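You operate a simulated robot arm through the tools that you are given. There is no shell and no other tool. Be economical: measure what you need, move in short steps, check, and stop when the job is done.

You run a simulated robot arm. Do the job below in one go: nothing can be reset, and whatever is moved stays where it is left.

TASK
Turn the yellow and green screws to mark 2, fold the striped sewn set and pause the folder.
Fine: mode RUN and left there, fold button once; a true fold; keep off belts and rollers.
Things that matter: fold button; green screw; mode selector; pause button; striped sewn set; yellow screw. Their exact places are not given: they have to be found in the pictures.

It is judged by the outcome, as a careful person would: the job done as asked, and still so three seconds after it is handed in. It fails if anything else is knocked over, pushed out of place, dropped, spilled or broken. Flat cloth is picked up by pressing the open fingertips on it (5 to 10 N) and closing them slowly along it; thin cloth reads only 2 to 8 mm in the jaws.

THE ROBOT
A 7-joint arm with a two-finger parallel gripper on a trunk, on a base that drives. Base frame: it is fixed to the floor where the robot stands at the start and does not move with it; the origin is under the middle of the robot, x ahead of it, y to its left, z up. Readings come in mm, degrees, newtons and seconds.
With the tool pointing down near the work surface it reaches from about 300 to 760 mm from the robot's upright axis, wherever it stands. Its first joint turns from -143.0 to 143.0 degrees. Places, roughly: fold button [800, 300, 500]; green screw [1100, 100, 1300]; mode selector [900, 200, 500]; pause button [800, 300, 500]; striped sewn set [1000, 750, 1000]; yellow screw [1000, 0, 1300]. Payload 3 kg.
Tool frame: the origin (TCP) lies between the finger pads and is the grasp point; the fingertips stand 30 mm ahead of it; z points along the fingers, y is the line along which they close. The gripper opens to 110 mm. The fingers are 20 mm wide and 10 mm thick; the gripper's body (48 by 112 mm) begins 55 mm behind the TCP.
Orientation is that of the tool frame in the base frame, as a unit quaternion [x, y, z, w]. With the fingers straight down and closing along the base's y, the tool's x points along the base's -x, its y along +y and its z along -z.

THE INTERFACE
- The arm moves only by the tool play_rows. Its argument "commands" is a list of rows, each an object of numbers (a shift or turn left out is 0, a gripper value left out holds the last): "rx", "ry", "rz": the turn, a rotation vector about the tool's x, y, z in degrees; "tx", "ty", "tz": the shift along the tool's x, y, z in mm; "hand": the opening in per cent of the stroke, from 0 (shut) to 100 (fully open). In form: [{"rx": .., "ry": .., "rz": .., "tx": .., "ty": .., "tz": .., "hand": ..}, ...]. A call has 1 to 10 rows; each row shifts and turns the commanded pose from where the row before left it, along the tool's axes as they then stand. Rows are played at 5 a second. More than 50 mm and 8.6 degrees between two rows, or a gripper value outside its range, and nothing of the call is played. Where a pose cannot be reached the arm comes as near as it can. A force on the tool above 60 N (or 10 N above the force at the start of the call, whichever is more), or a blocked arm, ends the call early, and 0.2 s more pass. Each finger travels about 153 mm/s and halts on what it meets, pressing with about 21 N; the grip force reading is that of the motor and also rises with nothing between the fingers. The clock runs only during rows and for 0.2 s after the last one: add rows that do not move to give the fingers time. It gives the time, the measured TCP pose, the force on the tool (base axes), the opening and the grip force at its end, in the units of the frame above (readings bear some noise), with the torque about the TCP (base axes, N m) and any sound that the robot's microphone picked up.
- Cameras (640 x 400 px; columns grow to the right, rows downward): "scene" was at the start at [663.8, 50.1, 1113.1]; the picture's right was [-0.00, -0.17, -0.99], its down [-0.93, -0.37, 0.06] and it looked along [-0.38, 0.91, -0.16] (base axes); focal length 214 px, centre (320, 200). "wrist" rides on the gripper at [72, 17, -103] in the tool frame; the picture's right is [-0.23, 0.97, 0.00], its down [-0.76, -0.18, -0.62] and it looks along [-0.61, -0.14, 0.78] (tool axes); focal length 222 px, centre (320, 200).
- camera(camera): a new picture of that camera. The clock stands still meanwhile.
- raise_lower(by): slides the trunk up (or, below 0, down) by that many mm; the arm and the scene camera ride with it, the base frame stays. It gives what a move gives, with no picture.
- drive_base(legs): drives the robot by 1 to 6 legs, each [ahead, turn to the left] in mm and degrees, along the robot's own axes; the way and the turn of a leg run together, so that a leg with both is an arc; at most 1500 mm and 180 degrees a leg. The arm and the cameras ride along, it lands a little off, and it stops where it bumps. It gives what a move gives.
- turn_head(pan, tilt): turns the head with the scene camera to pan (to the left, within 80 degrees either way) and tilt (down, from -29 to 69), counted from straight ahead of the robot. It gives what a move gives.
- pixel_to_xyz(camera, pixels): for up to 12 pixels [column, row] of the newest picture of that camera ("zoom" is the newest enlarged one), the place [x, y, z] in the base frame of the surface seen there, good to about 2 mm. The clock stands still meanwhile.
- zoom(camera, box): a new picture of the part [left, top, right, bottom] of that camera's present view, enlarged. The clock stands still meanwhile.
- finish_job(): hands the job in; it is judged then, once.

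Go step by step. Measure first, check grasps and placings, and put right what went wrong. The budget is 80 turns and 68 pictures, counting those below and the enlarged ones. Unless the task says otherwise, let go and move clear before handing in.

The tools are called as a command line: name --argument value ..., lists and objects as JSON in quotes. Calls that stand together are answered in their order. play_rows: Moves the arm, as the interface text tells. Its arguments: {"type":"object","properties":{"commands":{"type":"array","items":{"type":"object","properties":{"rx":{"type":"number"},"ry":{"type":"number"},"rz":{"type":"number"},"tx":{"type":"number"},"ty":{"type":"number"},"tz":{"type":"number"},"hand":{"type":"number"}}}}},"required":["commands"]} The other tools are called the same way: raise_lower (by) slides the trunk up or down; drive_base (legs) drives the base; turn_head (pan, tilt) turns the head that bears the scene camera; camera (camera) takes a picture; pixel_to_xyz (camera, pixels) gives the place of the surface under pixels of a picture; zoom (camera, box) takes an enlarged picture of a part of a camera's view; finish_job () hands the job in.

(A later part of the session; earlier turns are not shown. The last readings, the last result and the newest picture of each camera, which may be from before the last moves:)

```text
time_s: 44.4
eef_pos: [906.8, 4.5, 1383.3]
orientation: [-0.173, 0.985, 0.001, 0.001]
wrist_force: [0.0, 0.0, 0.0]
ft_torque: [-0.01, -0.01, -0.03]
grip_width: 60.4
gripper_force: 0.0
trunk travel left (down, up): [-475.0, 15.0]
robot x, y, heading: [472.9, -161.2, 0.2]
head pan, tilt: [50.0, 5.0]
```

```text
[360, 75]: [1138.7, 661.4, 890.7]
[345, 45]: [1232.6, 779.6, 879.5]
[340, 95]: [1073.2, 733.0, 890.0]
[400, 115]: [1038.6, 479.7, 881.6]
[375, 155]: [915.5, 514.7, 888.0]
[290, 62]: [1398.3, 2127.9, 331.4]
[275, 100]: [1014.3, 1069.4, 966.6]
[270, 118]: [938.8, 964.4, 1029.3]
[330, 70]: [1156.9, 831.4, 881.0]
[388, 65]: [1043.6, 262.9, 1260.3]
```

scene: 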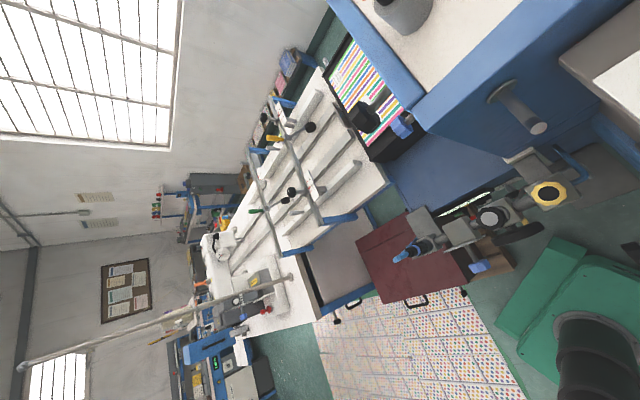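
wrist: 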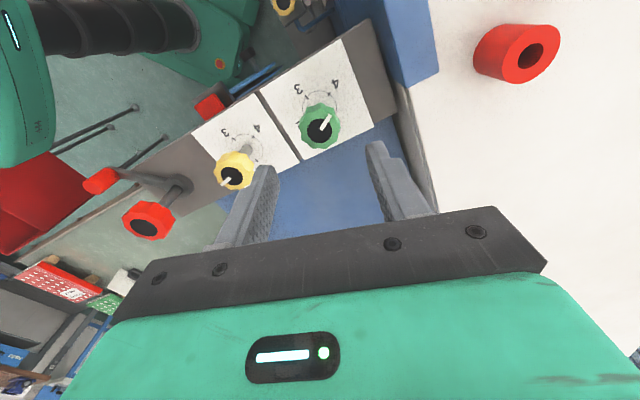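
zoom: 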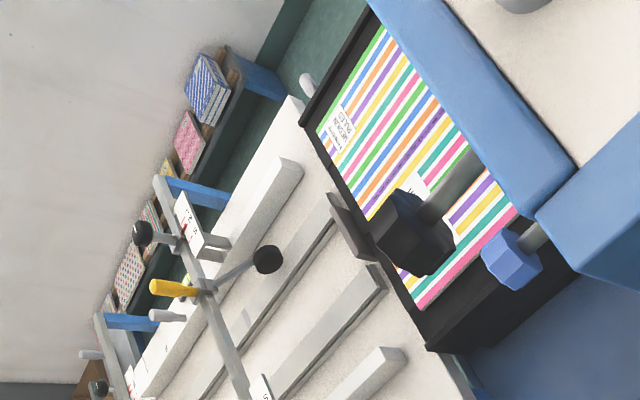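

The striped set lies in the machine's tray. Next I examine the panel, which faces (-x,-y): I back the robot 120 mm, tuck the arm, turn the tool 38° and lower the trunk.

drive_base --legs '[[-120, 0]]'

play_rows --commands '[{"tx": 40}, {"tx": 40}, {"rz": -8}, {"rz": -8}, {"rz": -8}, {"rz": -8}, {"rz": -6}]'

raise_lower --by -420

camera --camera "wrist"

```text
time_s: 45.6
eef_pos: [786.9, 5.3, 1383.2]
orientation: [-0.175, 0.985, 0.0, 0.001]
wrist_force: [-0.2, -1.6, -0.3]
ft_torque: [0.04, 0.01, 0.02]
grip_width: 60.3
gripper_force: 0.0
trunk travel left (down, up): [-475.0, 15.0]
robot x, y, heading: [353.3, -160.9, 0.4]
head pan, tilt: [50.0, 5.0]
```

```text
time_s: 47.2
eef_pos: [711.6, -22.1, 1383.8]
orientation: [-0.487, 0.874, -0.001, 0.0]
wrist_force: [0.6, -0.6, 0.3]
ft_torque: [0.03, -0.01, 0.01]
grip_width: 60.5
gripper_force: 0.0
trunk travel left (down, up): [-475.0, 15.0]
robot x, y, heading: [356.2, -162.9, 0.2]
head pan, tilt: [50.0, 5.0]
```

```text
refused: -420 is not a number from -400 to 400
```

```text
34 pictures are left
```

wrist: 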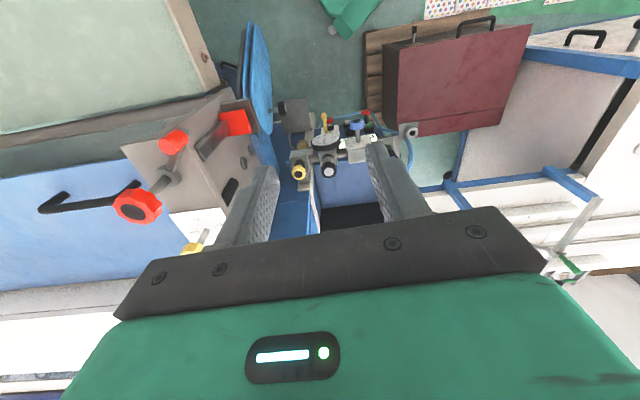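

raise_lower --by -400

camera --camera "wrist"

```text
time_s: 51.1
eef_pos: [711.5, -22.3, 985.1]
orientation: [-0.486, 0.874, -0.001, 0.001]
wrist_force: [-0.7, -0.2, 0.2]
ft_torque: [0.01, 0.0, 0.0]
grip_width: 60.6
gripper_force: 0.2
trunk travel left (down, up): [-75.0, 415.0]
robot x, y, heading: [353.8, -160.6, 0.5]
head pan, tilt: [50.0, 5.0]
```

```text
33 pictures are left
```

wrist: 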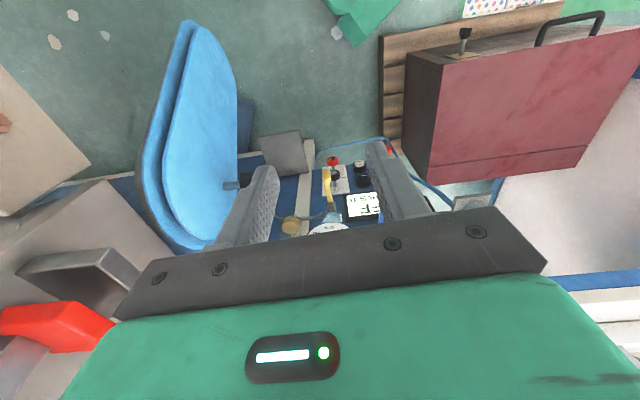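

I lower and pitch the tool toward the panel for a better view.

play_rows --commands '[{"tx": 15, "ty": 27}, {"tx": 15, "ty": 26}, {"tz": 45}, {"tz": 45}, {"tz": 45}, {"tz": 45}, {"ry": -8.5}, {"ry": -8.5}, {"ry": -8.5}, {"ry": -4.5}]'

raise_lower --by -70

camera --camera "wrist"

```text
time_s: 53.3
eef_pos: [696.8, -1.0, 839.6]
orientation: [-0.471, 0.849, 0.116, 0.209]
wrist_force: [0.3, -0.1, 0.3]
ft_torque: [0.03, 0.0, -0.01]
grip_width: 60.4
gripper_force: 0.0
out of reach, approached as far as the arm can: row 8, 9, 10
trunk travel left (down, up): [-75.0, 415.0]
robot x, y, heading: [356.0, -161.2, 0.1]
head pan, tilt: [50.0, 5.0]
```

```text
time_s: 54.4
eef_pos: [697.2, -0.2, 769.0]
orientation: [-0.471, 0.849, 0.116, 0.21]
wrist_force: [0.0, -1.0, 0.7]
ft_torque: [0.0, 0.0, 0.02]
grip_width: 60.7
gripper_force: 0.2
trunk travel left (down, up): [-5.0, 485.0]
robot x, y, heading: [353.5, -159.6, 0.1]
head pan, tilt: [50.0, 5.0]
```

```text
32 pictures are left
```

wrist: 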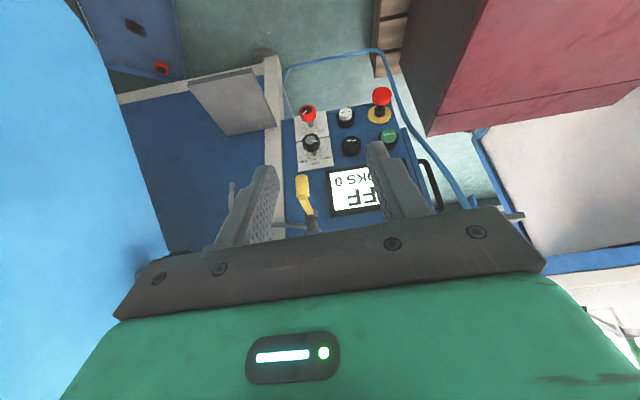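

The panel shows: red key (308,112), white (346,115), red e-stop (382,97), knobs (312,143), (351,145), green (388,135). I zoom and measure.

zoom --camera "wrist" --box '[270, 70, 430, 220]'

pixel_to_xyz --camera "wrist" --pixels '[[308, 110], [312, 142], [346, 113], [351, 145], [382, 95], [388, 135], [303, 185], [370, 160], [330, 128], [295, 160], [400, 115], [313, 225]]'

```text
2.67 times, centred on (350, 145) of wrist
```

zoom: 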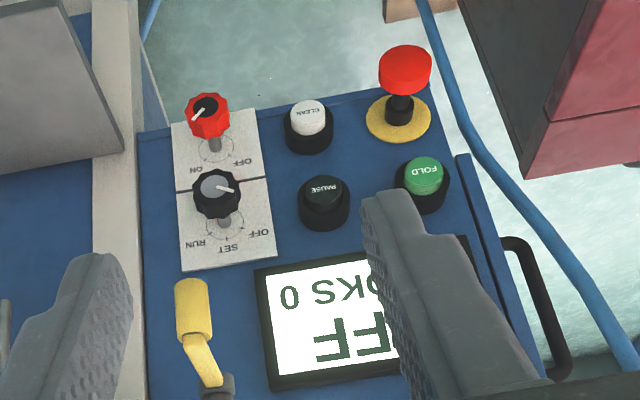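

```text
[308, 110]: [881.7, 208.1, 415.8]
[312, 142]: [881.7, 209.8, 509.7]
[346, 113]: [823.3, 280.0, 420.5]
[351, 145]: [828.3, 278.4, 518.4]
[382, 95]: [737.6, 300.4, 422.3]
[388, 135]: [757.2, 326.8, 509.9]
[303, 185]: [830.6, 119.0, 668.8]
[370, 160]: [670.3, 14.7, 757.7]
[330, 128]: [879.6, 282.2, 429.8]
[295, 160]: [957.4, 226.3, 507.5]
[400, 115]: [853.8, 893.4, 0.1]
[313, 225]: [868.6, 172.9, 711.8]
```

FOLD is green (757,327,510), PAUSE black (828,278,518), the mode knob (882,210,510) points at OFF. Before running anything I raise the trunk to study the striped set in its tray.

raise_lower --by 380

turn_head --pan 45 --tilt -5

camera --camera "scene"

```text
time_s: 58.0
eef_pos: [697.8, 0.0, 1149.4]
orientation: [-0.471, 0.849, 0.115, 0.209]
wrist_force: [-0.7, 0.3, 1.0]
ft_torque: [0.02, -0.02, 0.01]
grip_width: 60.4
gripper_force: 0.0
trunk travel left (down, up): [-385.0, 105.0]
robot x, y, heading: [354.0, -160.7, 0.3]
head pan, tilt: [50.0, 5.0]
```

```text
time_s: 58.7
eef_pos: [697.4, -1.1, 1148.0]
orientation: [-0.472, 0.849, 0.116, 0.208]
wrist_force: [0.1, 0.0, 0.0]
ft_torque: [0.01, -0.03, 0.01]
grip_width: 60.6
gripper_force: 0.0
trunk travel left (down, up): [-385.0, 105.0]
robot x, y, heading: [354.4, -163.6, 0.3]
head pan, tilt: [45.0, -5.0]
```

```text
30 pictures are left
```

scene: 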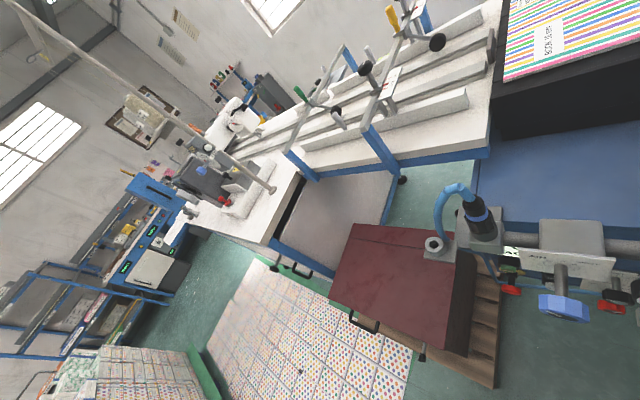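

The tray is at the top right; I tilt further.

turn_head --pan 45 --tilt -29

camera --camera "scene"

```text
time_s: 59.6
eef_pos: [698.7, -0.7, 1149.6]
orientation: [-0.471, 0.849, 0.116, 0.209]
wrist_force: [-0.3, -0.4, 0.0]
ft_torque: [-0.01, 0.0, -0.01]
grip_width: 60.3
gripper_force: 0.1
trunk travel left (down, up): [-385.0, 105.0]
robot x, y, heading: [351.0, -155.8, 0.3]
head pan, tilt: [45.0, -28.6]
```

```text
29 pictures are left
```

scene: 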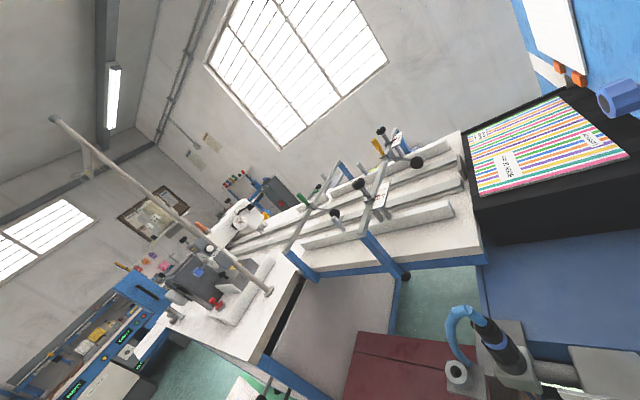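

zoom --camera "scene" --box '[440, 50, 640, 250]'

pixel_to_xyz --camera "zoom" --pixels '[[70, 280], [130, 470], [380, 160], [600, 320], [345, 320], [90, 270], [100, 400], [110, 490], [130, 560], [260, 200], [600, 370], [130, 600]]'

```text
2.00 times, centred on (540, 150) of scene
```

zoom: 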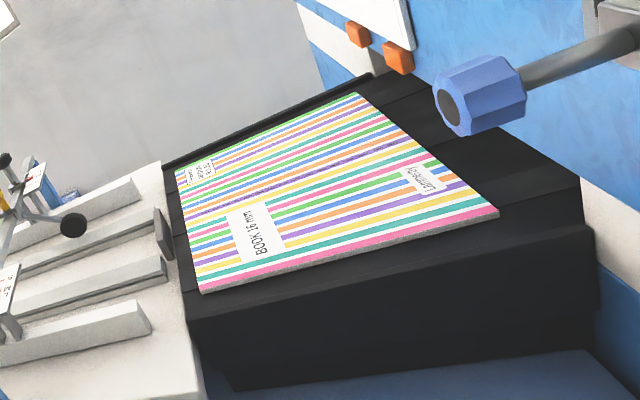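

```text
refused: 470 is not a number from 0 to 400
```

The set lies flat on the black infeed belt before the blue body, seam along its middle. I check its alignment with the belt and the labels.

pixel_to_xyz --camera "zoom" --pixels '[[203, 288], [494, 212], [358, 96], [180, 172], [195, 210], [425, 132], [192, 318], [592, 230], [170, 165], [370, 75], [165, 245], [190, 345]]'

zoom --camera "scene" --box '[490, 90, 600, 190]'

```text
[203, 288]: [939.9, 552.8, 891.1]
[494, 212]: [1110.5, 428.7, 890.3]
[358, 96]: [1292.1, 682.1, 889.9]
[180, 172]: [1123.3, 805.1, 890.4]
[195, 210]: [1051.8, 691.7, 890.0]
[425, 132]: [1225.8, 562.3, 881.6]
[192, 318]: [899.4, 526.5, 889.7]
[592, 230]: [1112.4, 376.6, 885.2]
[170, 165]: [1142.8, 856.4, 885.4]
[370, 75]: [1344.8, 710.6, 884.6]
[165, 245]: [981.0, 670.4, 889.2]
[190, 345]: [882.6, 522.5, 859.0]
```

```text
4.00 times, centred on (545, 140) of scene
```

zoom: 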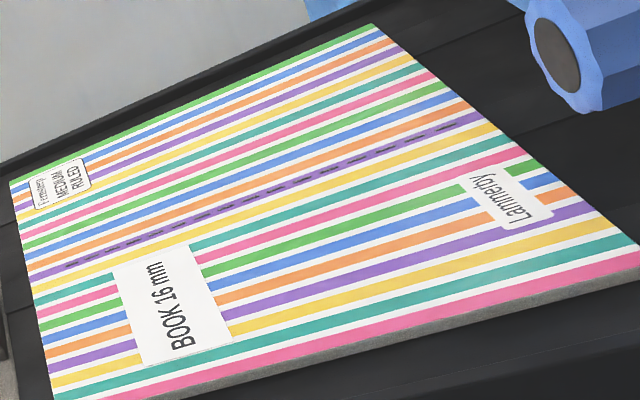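

The set is squarely centred on the belt (seam az -37°, belt edge -35°), so it's loaded. I go back to the panel: trunk down, then move to a standoff pointing at the mode knob.

raise_lower --by -380

play_rows --commands '[{"tx": 2, "ty": -7, "tz": 37}, {"tx": 2, "ty": -7, "tz": 37}, {"tx": 2, "ty": -7, "tz": 37}, {"tx": 2, "ty": -7, "tz": 37}, {"tx": 2, "ty": -7, "tz": 37}, {"ry": -8.5}, {"ry": -8.5}, {"ry": -8.5}, {"ry": -8.5}, {"ry": -8.5}]'

```text
time_s: 63.3
eef_pos: [698.3, 0.1, 768.6]
orientation: [-0.471, 0.849, 0.116, 0.208]
wrist_force: [0.2, 0.2, -0.3]
ft_torque: [0.01, 0.02, -0.02]
grip_width: 60.5
gripper_force: 0.1
trunk travel left (down, up): [-5.0, 485.0]
robot x, y, heading: [353.8, -161.3, 0.4]
head pan, tilt: [45.0, -28.6]
```

```text
time_s: 65.5
eef_pos: [839.6, 57.6, 657.0]
orientation: [-0.441, 0.791, 0.207, 0.371]
wrist_force: [-0.2, -0.2, 0.0]
ft_torque: [-0.02, -0.06, -0.01]
grip_width: 60.5
gripper_force: 0.1
out of reach, approached as far as the arm can: row 1, 2, 3, 6, 7, 8, 9, 10
trunk travel left (down, up): [-5.0, 485.0]
robot x, y, heading: [354.9, -161.9, 0.2]
head pan, tilt: [45.0, -28.6]
```

The arm can't pitch up so close to the trunk, and the yellow lever is near. I back the robot 180 mm to gain room.

drive_base --legs '[[-180, 0]]'

play_rows --commands '[{}, {"ry": -8}, {"ry": -8}, {"ry": -8}, {"ry": -8}, {"ry": -4}]'

```text
time_s: 67.0
eef_pos: [661.9, 56.1, 655.4]
orientation: [-0.438, 0.792, 0.206, 0.372]
wrist_force: [-0.3, 0.0, -0.2]
ft_torque: [0.01, 0.0, -0.03]
grip_width: 60.8
gripper_force: 0.0
trunk travel left (down, up): [-5.0, 485.0]
robot x, y, heading: [173.9, -160.5, 0.3]
head pan, tilt: [45.0, -28.6]
```

```text
time_s: 68.4
eef_pos: [669.4, 48.3, 654.1]
orientation: [-0.433, 0.796, 0.188, 0.378]
wrist_force: [-0.1, 0.8, -0.2]
ft_torque: [0.04, 0.01, 0.0]
grip_width: 60.1
gripper_force: 0.2
out of reach, approached as far as the arm can: row 2, 3, 4, 5, 6
trunk travel left (down, up): [-5.0, 485.0]
robot x, y, heading: [174.8, -161.6, 0.5]
head pan, tilt: [45.0, -28.6]
```

The pitch is stuck near 50°; the arm does better reaching out radially. I relocate to about (274,-334) facing 42°, straight toward the knob.

drive_base --legs '[[0, -60], [200, 0], [0, 102]]'

```text
time_s: 73.8
eef_pos: [756.0, -568.4, 655.0]
orientation: [-0.06, 0.904, 0.01, 0.423]
wrist_force: [-2.1, -2.1, 0.8]
ft_torque: [0.24, -0.18, 0.11]
grip_width: 60.9
gripper_force: 0.1
trunk travel left (down, up): [-5.0, 485.0]
robot x, y, heading: [291.8, -314.3, -48.2]
head pan, tilt: [45.0, -28.6]
stopped in leg 3: the force on the tool passed its limit at 80 N (the readings are from after the stop); the commanded pose is now the measured one
```

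The tool touched something under the big table at (756,-568,655) while turning back. I look before moving.

camera --camera "wrist"

camera --camera "scene"

```text
26 pictures are left
```

wrist: 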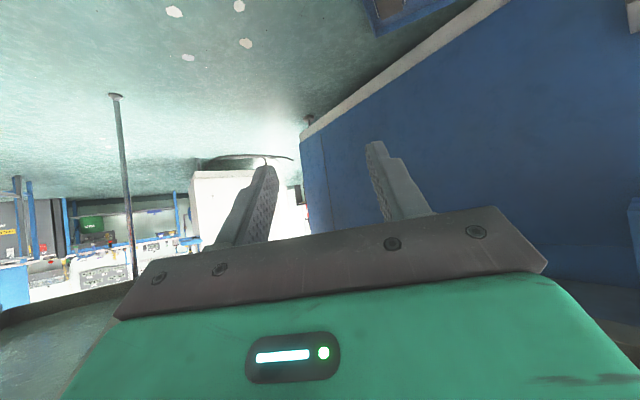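

```text
25 pictures are left
```

scene: 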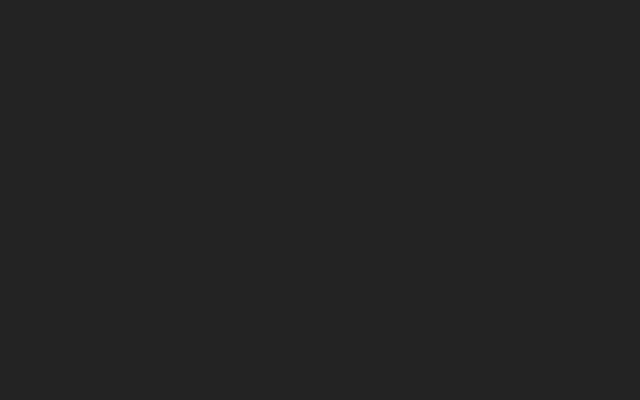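

The way in was free, so I undo it exactly: turn back right, reverse 200, then turn left only there.

drive_base --legs '[[0, -12], [-200, 0]]'

camera --camera "wrist"

```text
time_s: 76.2
eef_pos: [591.6, -483.9, 654.1]
orientation: [0.034, 0.906, -0.033, 0.421]
wrist_force: [-0.3, 0.4, 0.4]
ft_torque: [0.02, 0.03, -0.02]
grip_width: 60.6
gripper_force: 0.0
trunk travel left (down, up): [-5.0, 485.0]
robot x, y, heading: [188.3, -140.6, -60.3]
head pan, tilt: [45.0, -28.6]
```

```text
24 pictures are left
```

wrist: 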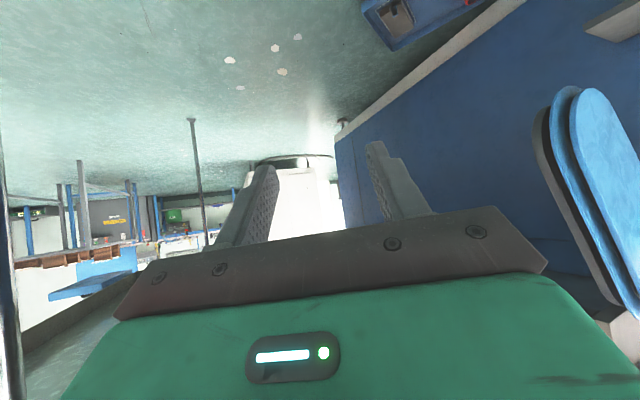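

Nothing looks disturbed (the oval plates stand as before). I relocate the other way round: a bit back, turn left to 90°, reverse, turn to 40° and a little ahead.

drive_base --legs '[[-40, 0], [0, 150], [-200, 0], [0, -50], [70, 0]]'

```text
time_s: 80.7
eef_pos: [554.1, 260.3, 656.3]
orientation: [-0.585, 0.692, 0.26, 0.335]
wrist_force: [-0.5, -0.3, -0.5]
ft_torque: [0.03, 0.02, 0.01]
grip_width: 60.4
gripper_force: 0.0
trunk travel left (down, up): [-5.0, 485.0]
robot x, y, heading: [190.0, -158.0, 26.1]
head pan, tilt: [45.0, -28.6]
stopped in leg 2: the robot was blocked; the commanded pose is now the measured one
```

Blocked at heading 26°. I look at what it met.

camera --camera "wrist"

turn_head --pan 20 --tilt 25

camera --camera "scene"

```text
23 pictures are left
```

wrist: 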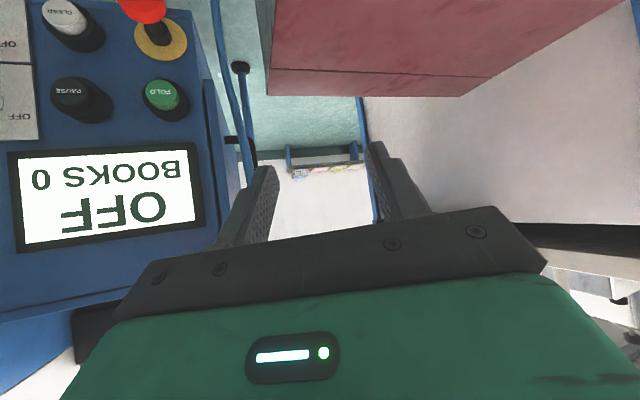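

```text
time_s: 81.9
eef_pos: [554.3, 260.3, 655.4]
orientation: [-0.584, 0.693, 0.259, 0.335]
wrist_force: [0.8, -0.1, -0.2]
ft_torque: [-0.01, -0.01, -0.03]
grip_width: 60.5
gripper_force: 0.2
trunk travel left (down, up): [-5.0, 485.0]
robot x, y, heading: [192.0, -156.8, 26.7]
head pan, tilt: [20.0, 25.0]
```

```text
22 pictures are left
```

scene: 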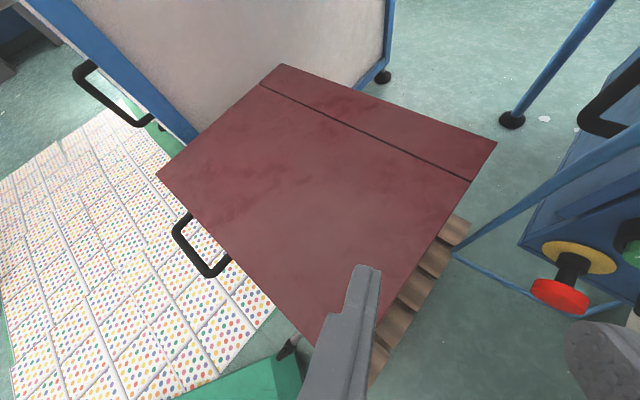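

pixel_to_xyz --camera "scene" --pixels '[[288, 347], [300, 325], [270, 365], [230, 385], [375, 370], [465, 225], [157, 172], [495, 145], [320, 340], [205, 270], [255, 385], [440, 260]]'

```text
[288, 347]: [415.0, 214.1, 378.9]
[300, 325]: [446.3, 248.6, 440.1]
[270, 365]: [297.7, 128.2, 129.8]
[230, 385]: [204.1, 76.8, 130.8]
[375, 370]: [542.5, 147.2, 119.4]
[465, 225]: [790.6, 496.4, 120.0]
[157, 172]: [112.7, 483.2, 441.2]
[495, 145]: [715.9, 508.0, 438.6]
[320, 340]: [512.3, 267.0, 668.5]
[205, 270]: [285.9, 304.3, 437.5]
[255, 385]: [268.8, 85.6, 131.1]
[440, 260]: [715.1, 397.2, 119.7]
```

The base turned against something by the box, so I'll go the free way: raise the arm well above the table, tuck it, turn right, go ahead, then turn left to 42°.

raise_lower --by 400

play_rows --commands '[{"tx": 24, "ty": 23, "tz": -30}, {"tx": 24, "ty": 23, "tz": -30}, {}]'

drive_base --legs '[[0, -86], [160, 0]]'

drive_base --legs '[[0, 100]]'

```text
time_s: 85.8
eef_pos: [555.0, 260.0, 1056.1]
orientation: [-0.584, 0.692, 0.26, 0.334]
wrist_force: [0.4, 0.6, 0.3]
ft_torque: [-0.01, -0.01, 0.01]
grip_width: 60.8
gripper_force: 0.0
trunk travel left (down, up): [-405.0, 85.0]
robot x, y, heading: [195.6, -160.6, 26.3]
head pan, tilt: [20.0, 25.0]
```

```text
time_s: 86.6
eef_pos: [548.0, 251.5, 1054.9]
orientation: [-0.584, 0.693, 0.258, 0.335]
wrist_force: [-0.4, 0.0, 0.2]
ft_torque: [-0.03, 0.02, 0.0]
grip_width: 60.4
gripper_force: 0.1
out of reach, approached as far as the arm can: row 1, 2
trunk travel left (down, up): [-405.0, 85.0]
robot x, y, heading: [195.2, -151.8, 26.0]
head pan, tilt: [20.0, 25.0]
```

```text
time_s: 90.1
eef_pos: [679.2, -394.8, 1056.0]
orientation: [-0.04, 0.905, 0.0, 0.424]
wrist_force: [-0.4, -1.5, 0.7]
ft_torque: [0.07, -0.06, 0.06]
grip_width: 60.4
gripper_force: 0.0
trunk travel left (down, up): [-405.0, 85.0]
robot x, y, heading: [230.1, -124.5, -48.8]
head pan, tilt: [20.0, 25.0]
stopped in leg 1: the robot was blocked; the commanded pose is now the measured one
```

```text
time_s: 94.0
eef_pos: [527.1, 319.1, 1058.1]
orientation: [0.655, -0.626, -0.292, -0.306]
wrist_force: [-1.4, 0.3, -0.7]
ft_torque: [-0.03, -0.05, -0.09]
grip_width: 60.6
gripper_force: 0.0
trunk travel left (down, up): [-405.0, 85.0]
robot x, y, heading: [267.8, -160.2, 40.6]
head pan, tilt: [20.0, 25.0]
stopped in leg 1: the robot was blocked; the commanded pose is now the measured one
```

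The turns are being blocked and the base is pushed aside, so I must see what's around it. I look down at the base.

turn_head --pan 20 --tilt 50

camera --camera "scene"

```text
time_s: 94.9
eef_pos: [529.0, 318.4, 1056.6]
orientation: [0.655, -0.626, -0.293, -0.305]
wrist_force: [-1.1, -1.3, 0.0]
ft_torque: [0.03, 0.01, 0.02]
grip_width: 60.4
gripper_force: 0.1
trunk travel left (down, up): [-405.0, 85.0]
robot x, y, heading: [271.2, -162.4, 40.4]
head pan, tilt: [20.0, 50.0]
```

```text
21 pictures are left
```

scene: 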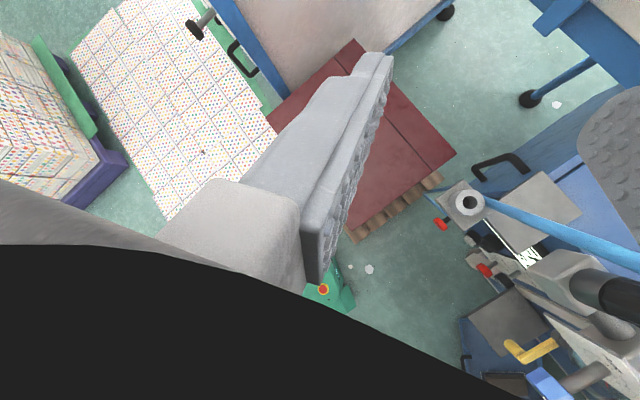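

pixel_to_xyz --camera "scene" --pixels '[[150, 180], [200, 120], [95, 60], [120, 165], [50, 130], [323, 288], [345, 300], [355, 235], [320, 275], [265, 110], [430, 185], [197, 25]]'

turn_head --pan -20 --tilt 30

camera --camera "scene"

```text
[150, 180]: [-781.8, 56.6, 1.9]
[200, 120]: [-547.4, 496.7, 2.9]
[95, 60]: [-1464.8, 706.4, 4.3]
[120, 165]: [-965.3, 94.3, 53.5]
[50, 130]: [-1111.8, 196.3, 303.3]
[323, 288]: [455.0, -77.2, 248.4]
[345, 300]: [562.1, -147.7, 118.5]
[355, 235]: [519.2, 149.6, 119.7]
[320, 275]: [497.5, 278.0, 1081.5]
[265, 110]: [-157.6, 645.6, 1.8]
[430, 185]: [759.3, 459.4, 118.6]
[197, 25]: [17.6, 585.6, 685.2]
```

```text
time_s: 96.0
eef_pos: [528.6, 316.9, 1057.6]
orientation: [0.656, -0.626, -0.293, -0.305]
wrist_force: [-0.5, -0.7, 0.2]
ft_torque: [0.01, -0.02, -0.04]
grip_width: 60.5
gripper_force: 0.1
trunk travel left (down, up): [-405.0, 85.0]
robot x, y, heading: [265.6, -167.4, 40.2]
head pan, tilt: [-20.0, 30.0]
```

```text
20 pictures are left
```

scene: 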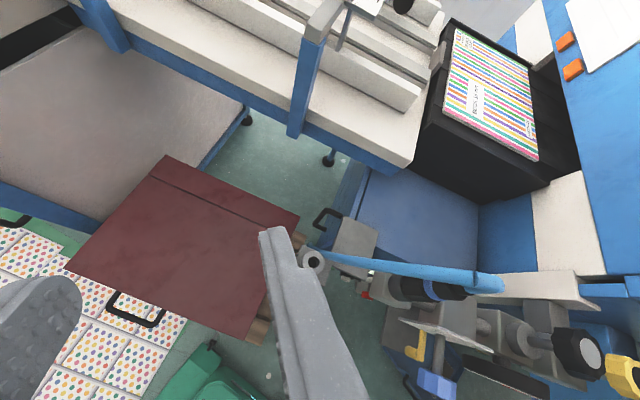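

Front corner and pallet leave little room here, but backing off along 40° gives a good stand. I reverse 90 mm, then swing the tool to az 55° and over to (640,-20) while still high.

drive_base --legs '[[-90, 0]]'

play_rows --commands '[{"rx": 5.5, "ry": 0.25, "rz": 4.6}, {"rx": 5.5, "ry": 0.25, "rz": 4.6}, {"rx": 5.5, "ry": 0.25, "rz": 4.6}, {"rx": 5.5, "ry": 0.25, "rz": 4.6}, {"rx": 5.5, "ry": 0.25, "rz": 4.6}, {"rx": 5.5, "ry": 0.25, "rz": 4.6}, {"tx": 10, "ty": -38, "tz": -12}, {"tx": 10, "ty": -38, "tz": -12}, {"tx": 10, "ty": -38, "tz": -12}, {"tx": 10, "ty": -38, "tz": -12}]'

```text
time_s: 97.1
eef_pos: [461.3, 258.0, 1058.3]
orientation: [0.654, -0.627, -0.293, -0.306]
wrist_force: [-0.3, -0.3, 0.5]
ft_torque: [-0.01, -0.02, -0.03]
grip_width: 60.7
gripper_force: 0.1
trunk travel left (down, up): [-405.0, 85.0]
robot x, y, heading: [197.6, -223.9, 40.4]
head pan, tilt: [-20.0, 30.0]
```

```text
time_s: 99.3
eef_pos: [506.9, 250.1, 1057.8]
orientation: [-0.42, 0.81, 0.162, 0.377]
wrist_force: [-0.1, 1.1, 0.0]
ft_torque: [-0.03, -0.04, -0.01]
grip_width: 60.8
gripper_force: 0.1
out of reach, approached as far as the arm can: row 1, 2, 3, 4, 7, 8, 9, 10
trunk travel left (down, up): [-405.0, 85.0]
robot x, y, heading: [199.2, -220.4, 40.4]
head pan, tilt: [-20.0, 30.0]
```

The arm is in a cramped configuration. I bring the tool back to straight down, where it moved freely before.

play_rows --commands '[{"ry": 8}, {"ry": 8}, {"ry": 8}, {"ry": 8}, {"ry": 8}, {"ry": 8}, {"tz": -25}, {"tz": -25}]'

```text
time_s: 101.1
eef_pos: [504.6, 251.2, 1109.8]
orientation: [-0.45, 0.893, -0.021, 0.017]
wrist_force: [-0.9, -0.5, -0.6]
ft_torque: [0.0, -0.02, -0.01]
grip_width: 60.9
gripper_force: 0.1
trunk travel left (down, up): [-405.0, 85.0]
robot x, y, heading: [198.2, -222.1, 40.4]
head pan, tilt: [-20.0, 30.0]
```

play_rows --commands '[{"tx": 16.6, "ty": -38}, {"tx": 16.6, "ty": -38}, {"tx": 16.6, "ty": -38}, {"tx": 16.6, "ty": -38}, {"tx": 16.6, "ty": -38}, {"tx": 16.6, "ty": -38}, {"tx": 16.6, "ty": -38}, {"rx": 1.2, "rz": -2}]'

play_rows --commands '[{"ry": -8.5}, {"ry": -8.5}, {"ry": -8.5}, {"ry": -8.5}, {"ry": -8.5}, {"ry": -8.5}, {"ry": -8.5}, {"ry": -8.5}, {"ry": -8.5}, {"ry": -8.5}]'

```text
time_s: 102.9
eef_pos: [648.0, -3.3, 1120.8]
orientation: [-0.465, 0.884, -0.031, 0.022]
wrist_force: [-0.2, -0.4, 0.4]
ft_torque: [0.02, -0.01, 0.02]
grip_width: 60.8
gripper_force: 0.0
trunk travel left (down, up): [-405.0, 85.0]
robot x, y, heading: [196.5, -220.7, 40.2]
head pan, tilt: [-20.0, 30.0]
```

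```text
time_s: 105.1
eef_pos: [656.1, 1.6, 1132.7]
orientation: [-0.441, 0.808, 0.15, 0.36]
wrist_force: [0.5, 0.6, 0.0]
ft_torque: [-0.01, -0.01, 0.03]
grip_width: 60.4
gripper_force: 0.1
out of reach, approached as far as the arm can: row 6, 7, 8, 9, 10
trunk travel left (down, up): [-405.0, 85.0]
robot x, y, heading: [197.3, -220.5, 40.4]
head pan, tilt: [-20.0, 30.0]
```

Pitch stops at 47° at this radius; farther out it should go on. I test at a larger radius, still high above the valves.

play_rows --commands '[{"tz": 27, "tx": -26}, {"tz": 27, "tx": -26}, {"tz": 27, "tx": -26}, {"tz": 27, "tx": -26}, {"ry": -8.5}, {"ry": -8.5}, {"ry": -8.5}, {"ry": -8.5}, {"ry": -8.5}]'

```text
time_s: 107.1
eef_pos: [740.1, 125.5, 1131.6]
orientation: [-0.357, 0.621, 0.301, 0.629]
wrist_force: [-0.3, -0.3, 0.5]
ft_torque: [-0.02, -0.01, -0.01]
grip_width: 60.6
gripper_force: 0.1
trunk travel left (down, up): [-405.0, 85.0]
robot x, y, heading: [198.0, -228.4, 40.3]
head pan, tilt: [-20.0, 30.0]
```

The tool now points squarely along the panel's normal (az 55.5°, level). I shift to 190 mm in front of the mode knob's axis and lower the trunk.

play_rows --commands '[{"ty": -34, "tz": -19}, {"ty": -34, "tz": -19}, {}]'

raise_lower --by -400

play_rows --commands '[{"tx": 40}, {"tx": 40}, {"tx": 40}, {"tx": 40}, {"tx": 40}, {}]'

camera --camera "wrist"

```text
time_s: 107.9
eef_pos: [775.9, 53.8, 1137.1]
orientation: [-0.357, 0.622, 0.301, 0.628]
wrist_force: [-0.4, 0.4, 0.1]
ft_torque: [0.02, 0.03, -0.01]
grip_width: 60.7
gripper_force: 0.0
trunk travel left (down, up): [-405.0, 85.0]
robot x, y, heading: [200.6, -225.4, 40.3]
head pan, tilt: [-20.0, 30.0]
```

```text
time_s: 111.7
eef_pos: [774.6, 54.4, 736.8]
orientation: [-0.358, 0.622, 0.301, 0.628]
wrist_force: [0.0, -1.0, -0.3]
ft_torque: [0.03, -0.03, -0.03]
grip_width: 60.2
gripper_force: 0.1
trunk travel left (down, up): [-5.0, 485.0]
robot x, y, heading: [200.4, -222.5, 40.3]
head pan, tilt: [-20.0, 30.0]
```

```text
time_s: 113.1
eef_pos: [788.6, 41.1, 539.1]
orientation: [-0.356, 0.623, 0.3, 0.629]
wrist_force: [-0.3, -0.3, 0.4]
ft_torque: [-0.02, 0.02, 0.02]
grip_width: 60.2
gripper_force: 0.1
trunk travel left (down, up): [-5.0, 485.0]
robot x, y, heading: [196.9, -225.2, 40.4]
head pan, tilt: [-20.0, 30.0]
```

```text
19 pictures are left
```

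wrist: 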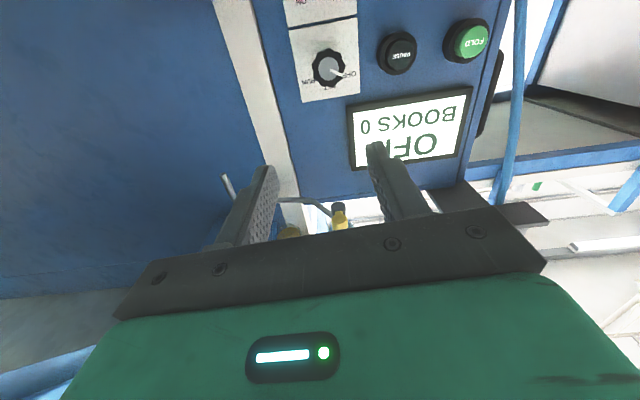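

It reached (789,41,539) level. I zoom on the controls and measure them precisely.

zoom --camera "wrist" --box '[280, 10, 500, 170]'

pixel_to_xyz --camera "wrist" --pixels '[[328, 68], [336, 71], [345, 75], [402, 54], [473, 41], [398, 45], [466, 32], [312, 80], [355, 60], [300, 95], [340, 212], [370, 40]]'

```text
2.50 times, centred on (390, 90) of wrist
```

zoom: 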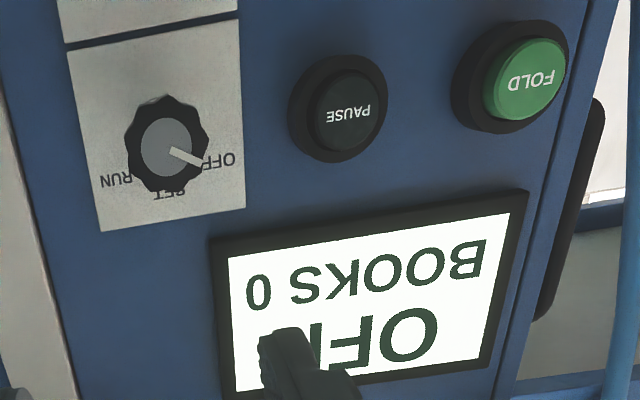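

```text
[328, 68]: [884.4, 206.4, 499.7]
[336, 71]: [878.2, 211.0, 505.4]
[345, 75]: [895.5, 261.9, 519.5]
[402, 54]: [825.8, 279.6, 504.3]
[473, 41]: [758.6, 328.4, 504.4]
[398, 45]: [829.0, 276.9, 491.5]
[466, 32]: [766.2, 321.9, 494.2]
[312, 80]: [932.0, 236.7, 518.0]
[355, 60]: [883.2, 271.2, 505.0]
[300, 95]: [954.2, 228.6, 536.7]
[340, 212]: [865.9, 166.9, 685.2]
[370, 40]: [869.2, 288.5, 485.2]
```

Mode knob cap centre ≈(884,206.5,500), pause (826,280,504), fold (759,328,505); the pointer is at OFF and RUN is ~100° clockwise. I align, pre-turn -48°, and advance to 40 mm short.

play_rows --commands '[{"tx": 32, "ty": 18.4, "ry": -1.5}, {"rz": -8}, {"rz": -8}, {"rz": -8}, {"rz": -8}, {"rz": -8}, {"rz": -8}, {"tz": 45}, {"tz": 45}, {"tz": 40}]'

camera --camera "wrist"

```text
time_s: 115.3
eef_pos: [846.5, 154.2, 506.6]
orientation: [-0.572, 0.417, 0.018, 0.707]
wrist_force: [-0.1, -0.6, -0.7]
ft_torque: [0.0, 0.01, -0.04]
grip_width: 60.7
gripper_force: 0.0
trunk travel left (down, up): [-5.0, 485.0]
robot x, y, heading: [198.1, -223.8, 40.1]
head pan, tilt: [-20.0, 30.0]
```

```text
17 pictures are left
```

wrist: 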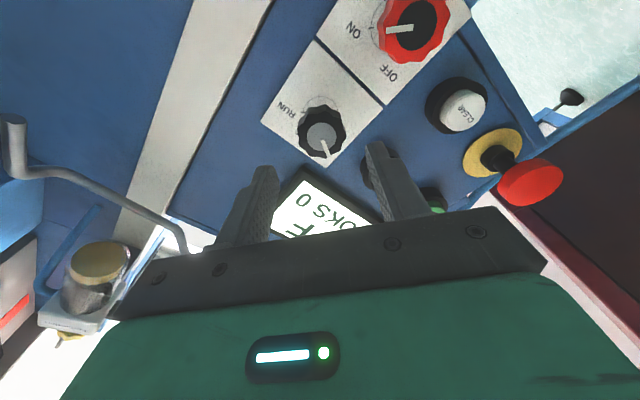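

pixel_to_xyz --camera "wrist" --pixels '[[322, 138], [309, 139], [335, 138], [322, 125], [322, 151], [325, 110]]'

```text
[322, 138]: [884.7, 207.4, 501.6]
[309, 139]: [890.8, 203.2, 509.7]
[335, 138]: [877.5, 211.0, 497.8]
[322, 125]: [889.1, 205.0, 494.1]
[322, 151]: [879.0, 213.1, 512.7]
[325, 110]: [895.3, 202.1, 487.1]
```

I advance onto the knob (74 mm) and close.

play_rows --commands '[{"tx": 3.5, "ty": 2.9, "tz": 24}, {"tz": 25}, {"tz": 24.5}, {}, {"hand": 40}, {"hand": 28}, {"hand": 18}, {}, {}]'

zoom --camera "wrist" --box '[230, 80, 430, 220]'

```text
time_s: 117.3
eef_pos: [890.1, 215.4, 501.6]
orientation: [-0.569, 0.418, 0.017, 0.708]
wrist_force: [46.7, 3.3, 29.6]
ft_torque: [0.25, 0.05, 0.25]
grip_width: 39.4
gripper_force: 44.5
trunk travel left (down, up): [-5.0, 485.0]
robot x, y, heading: [196.8, -223.7, 40.5]
head pan, tilt: [-20.0, 30.0]
```

```text
2.86 times, centred on (330, 150) of wrist
```

zoom: 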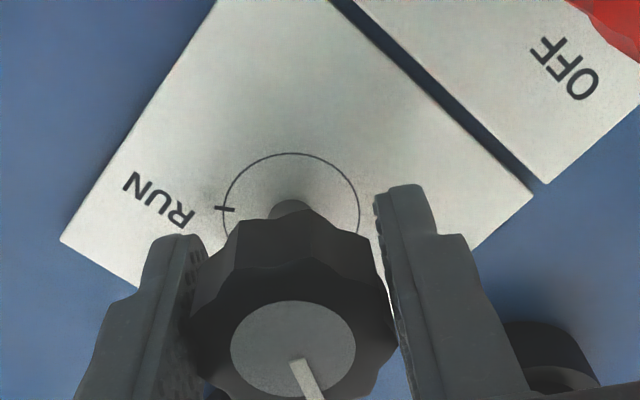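

Gripped (39.4 mm). RUN lies about 120° clockwise of the pointer. I turn 112° while easing the side force.

play_rows --commands '[{"ty": -1.5, "rz": 8.4}, {"rz": 8.4}, {"rz": 8.4}, {"rz": 8.4}, {"rz": 8.4}, {"rz": 8.4}, {"rz": 8.4}, {"rz": 8.4}, {"rz": 8.4}, {"rz": 8.4}]'

play_rows --commands '[{"rz": 8.4}, {"rz": 8.4}, {"rz": 8.4}, {"rz": 3}, {}]'

zoom --camera "wrist" --box '[230, 60, 460, 220]'

```text
time_s: 119.5
eef_pos: [888.7, 213.9, 500.5]
orientation: [-0.144, 0.693, 0.487, 0.512]
wrist_force: [21.6, -20.7, 30.3]
ft_torque: [-0.16, 0.05, -0.84]
grip_width: 39.0
gripper_force: 45.3
trunk travel left (down, up): [-5.0, 485.0]
robot x, y, heading: [195.9, -221.8, 40.3]
head pan, tilt: [-20.0, 30.0]
```

```text
time_s: 120.7
eef_pos: [887.6, 214.4, 501.6]
orientation: [0.03, 0.708, 0.596, 0.378]
wrist_force: [-0.7, -38.8, 22.5]
ft_torque: [-0.11, 0.13, -0.4]
grip_width: 39.0
gripper_force: 45.2
trunk travel left (down, up): [-5.0, 485.0]
robot x, y, heading: [199.3, -228.2, 40.2]
head pan, tilt: [-20.0, 30.0]
```

```text
2.50 times, centred on (345, 140) of wrist
```

zoom: 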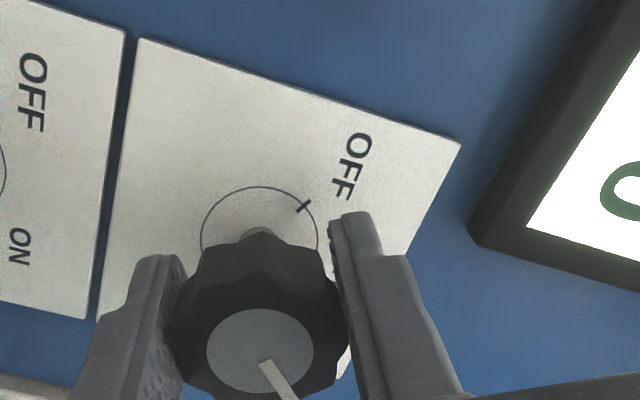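

OFF tick now at 42°, RUN therefore at ≈-77°, pointer ≈-70°: about 7° more. Then I release and back off to read the display.

play_rows --commands '[{"rz": 4}, {"rz": 4}, {}, {"hand": 35}, {"hand": 55}, {}, {"tz": -40}, {"tz": -40}]'

camera --camera "wrist"

```text
time_s: 122.5
eef_pos: [841.7, 151.4, 501.8]
orientation: [0.076, 0.704, 0.622, 0.334]
wrist_force: [-0.7, -0.7, -0.4]
ft_torque: [0.01, -0.04, 0.0]
grip_width: 60.7
gripper_force: 0.1
trunk travel left (down, up): [-5.0, 485.0]
robot x, y, heading: [198.2, -224.2, 40.4]
head pan, tilt: [-20.0, 30.0]
```

```text
14 pictures are left
```

wrist: 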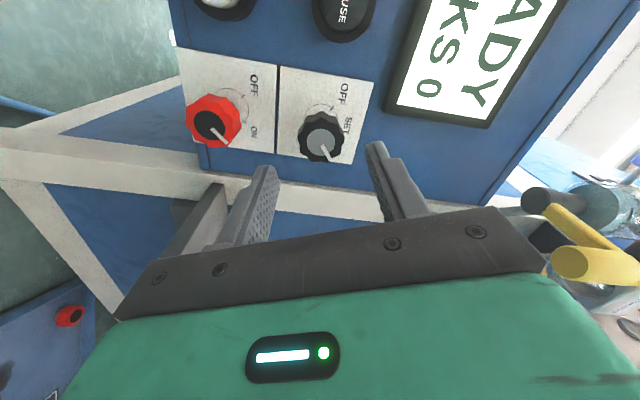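

The display reads READY: mode is RUN. I shut the fingers, back off, level the tool, and shift left toward FOLD.

play_rows --commands '[{"hand": 0, "tz": -40}, {"rz": -8}, {"rz": -8}, {"rz": -8}, {"rz": -8}, {"rz": -8}, {"rz": -8}, {"rz": -8}, {"rz": -8}, {"rz": -8}]'

play_rows --commands '[{"ty": 35}, {"ty": 35}, {"ty": 35}, {}]'

camera --camera "wrist"

```text
time_s: 124.7
eef_pos: [821.5, 116.8, 500.8]
orientation: [-0.353, 0.614, 0.306, 0.636]
wrist_force: [-0.6, 0.4, 0.5]
ft_torque: [-0.02, 0.02, 0.01]
grip_width: 0.0
gripper_force: 21.0
trunk travel left (down, up): [-5.0, 485.0]
robot x, y, heading: [198.1, -220.9, 40.3]
head pan, tilt: [-20.0, 30.0]
```

```text
time_s: 125.7
eef_pos: [735.5, 174.1, 494.5]
orientation: [-0.352, 0.615, 0.304, 0.637]
wrist_force: [0.0, -0.1, -0.5]
ft_torque: [0.03, 0.0, 0.0]
grip_width: 0.0
gripper_force: 20.6
trunk travel left (down, up): [-5.0, 485.0]
robot x, y, heading: [199.1, -221.4, 40.3]
head pan, tilt: [-20.0, 30.0]
```

```text
13 pictures are left
```

wrist: 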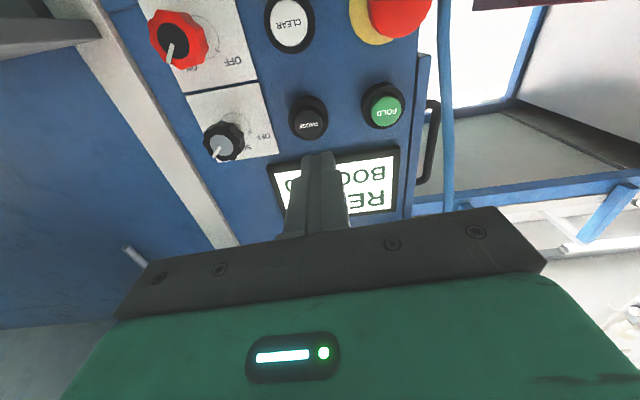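

pixel_to_xyz --camera "wrist" --pixels '[[384, 113], [386, 108], [376, 105], [398, 110], [309, 124], [311, 120], [447, 130], [450, 170], [443, 60], [400, 15], [434, 130]]'

```text
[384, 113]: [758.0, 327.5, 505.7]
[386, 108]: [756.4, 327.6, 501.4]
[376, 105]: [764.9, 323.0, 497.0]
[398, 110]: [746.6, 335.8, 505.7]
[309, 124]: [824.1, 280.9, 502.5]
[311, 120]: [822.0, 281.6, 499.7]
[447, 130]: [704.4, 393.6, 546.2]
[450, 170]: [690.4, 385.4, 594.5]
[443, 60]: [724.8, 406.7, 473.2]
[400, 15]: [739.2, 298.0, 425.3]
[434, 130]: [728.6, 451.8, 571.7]
```

FOLD centre (757,327.5,504); the hose is 80 mm aside. I line up to 10 mm short of the button.

play_rows --commands '[{"tx": -7.6, "ty": 34.4}, {"tx": -7.7, "ty": 34.3}, {"tz": 35}, {"tz": 35}, {"tz": 28}, {}]'

camera --camera "wrist"

```text
time_s: 127.1
eef_pos: [734.2, 298.0, 506.4]
orientation: [-0.352, 0.615, 0.306, 0.636]
wrist_force: [0.7, 0.4, 0.5]
ft_torque: [0.05, 0.01, 0.01]
grip_width: 0.1
gripper_force: 20.9
trunk travel left (down, up): [-5.0, 485.0]
robot x, y, heading: [195.2, -222.2, 40.3]
head pan, tilt: [-20.0, 30.0]
```

```text
12 pictures are left
```

wrist: 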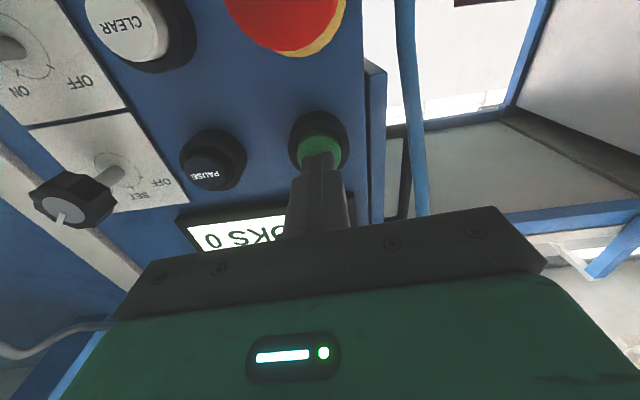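

The fingertips are centred about 7 mm before FOLD. I press slowly and withdraw.

play_rows --commands '[{"tz": 4}, {"tz": 3}, {"tz": 2}, {"tz": 2}, {"tz": 2}, {}, {"tz": -15}, {"tz": -35}, {}]'

camera --camera "wrist"

```text
time_s: 129.1
eef_pos: [710.0, 267.0, 502.1]
orientation: [-0.351, 0.615, 0.305, 0.637]
wrist_force: [0.0, 0.2, 0.9]
ft_torque: [-0.01, -0.01, 0.0]
grip_width: 0.2
gripper_force: 21.2
trunk travel left (down, up): [-5.0, 485.0]
robot x, y, heading: [196.7, -224.4, 40.3]
head pan, tilt: [-20.0, 30.0]
```

```text
11 pictures are left
```

wrist: 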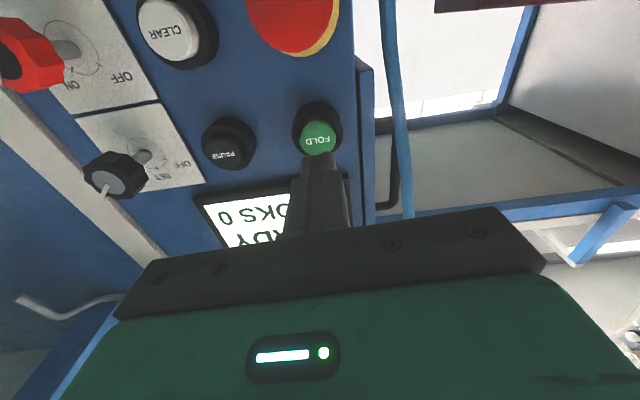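

Still READY and no sound, so the press was too shallow. I press again deeper and read the force while in.

play_rows --commands '[{"tz": 40}, {"tz": 5}, {"tz": 4}, {"tz": 3}, {"tz": 2}, {}]'

```text
time_s: 130.5
eef_pos: [742.1, 310.9, 503.0]
orientation: [-0.351, 0.615, 0.306, 0.636]
wrist_force: [-3.1, -1.9, -1.3]
ft_torque: [-0.02, 0.0, 0.01]
grip_width: 0.2
gripper_force: 21.0
trunk travel left (down, up): [-5.0, 485.0]
robot x, y, heading: [199.2, -224.6, 40.4]
head pan, tilt: [-20.0, 30.0]
heard: click
```

A click is heard. I withdraw and look at the display.

play_rows --commands '[{"tz": -15}, {"tz": -35}, {"ty": -30}, {"ty": -30}, {}]'

camera --camera "wrist"

```text
time_s: 131.7
eef_pos: [762.0, 236.4, 509.2]
orientation: [-0.353, 0.614, 0.306, 0.636]
wrist_force: [-0.7, -0.3, 0.8]
ft_torque: [-0.02, 0.0, 0.04]
grip_width: 0.2
gripper_force: 20.7
trunk travel left (down, up): [-5.0, 485.0]
robot x, y, heading: [197.7, -222.7, 40.3]
head pan, tilt: [-20.0, 30.0]
```

```text
10 pictures are left
```

wrist: 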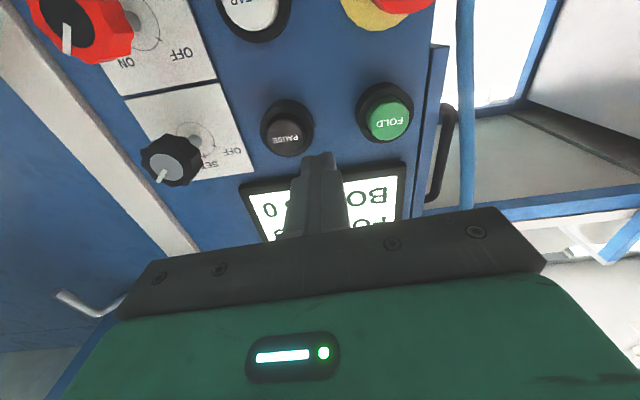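

The display shows FO(LDING). I line up on PAUSE meanwhile and wait a few seconds.

play_rows --commands '[{"tx": 8.6, "ty": -24.6}, {}, {}, {}, {}, {}, {}, {}, {}, {}]'

play_rows --commands '[{}, {}, {}, {}, {}, {}, {}, {}, {}, {}]'

camera --camera "wrist"

```text
time_s: 133.9
eef_pos: [783.8, 223.3, 500.9]
orientation: [-0.352, 0.615, 0.305, 0.636]
wrist_force: [0.5, 0.3, -0.6]
ft_torque: [0.0, 0.03, -0.02]
grip_width: 0.0
gripper_force: 21.3
trunk travel left (down, up): [-5.0, 485.0]
robot x, y, heading: [198.6, -223.0, 40.3]
head pan, tilt: [-20.0, 30.0]
```

```text
time_s: 136.1
eef_pos: [784.3, 224.3, 501.7]
orientation: [-0.351, 0.615, 0.306, 0.636]
wrist_force: [0.4, -0.3, -0.3]
ft_torque: [0.0, 0.01, 0.02]
grip_width: 0.2
gripper_force: 20.8
trunk travel left (down, up): [-5.0, 485.0]
robot x, y, heading: [199.8, -225.2, 40.5]
head pan, tilt: [-20.0, 30.0]
```

```text
9 pictures are left
```

wrist: 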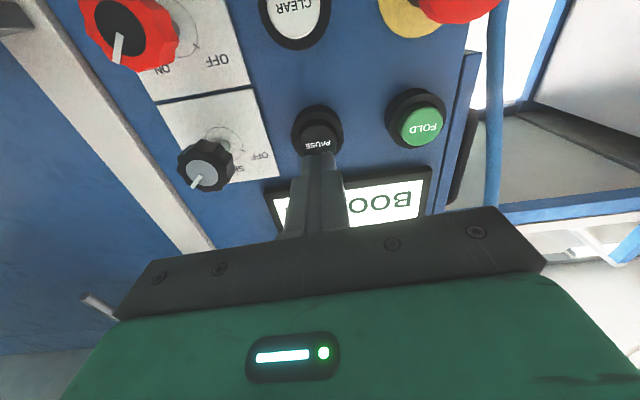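

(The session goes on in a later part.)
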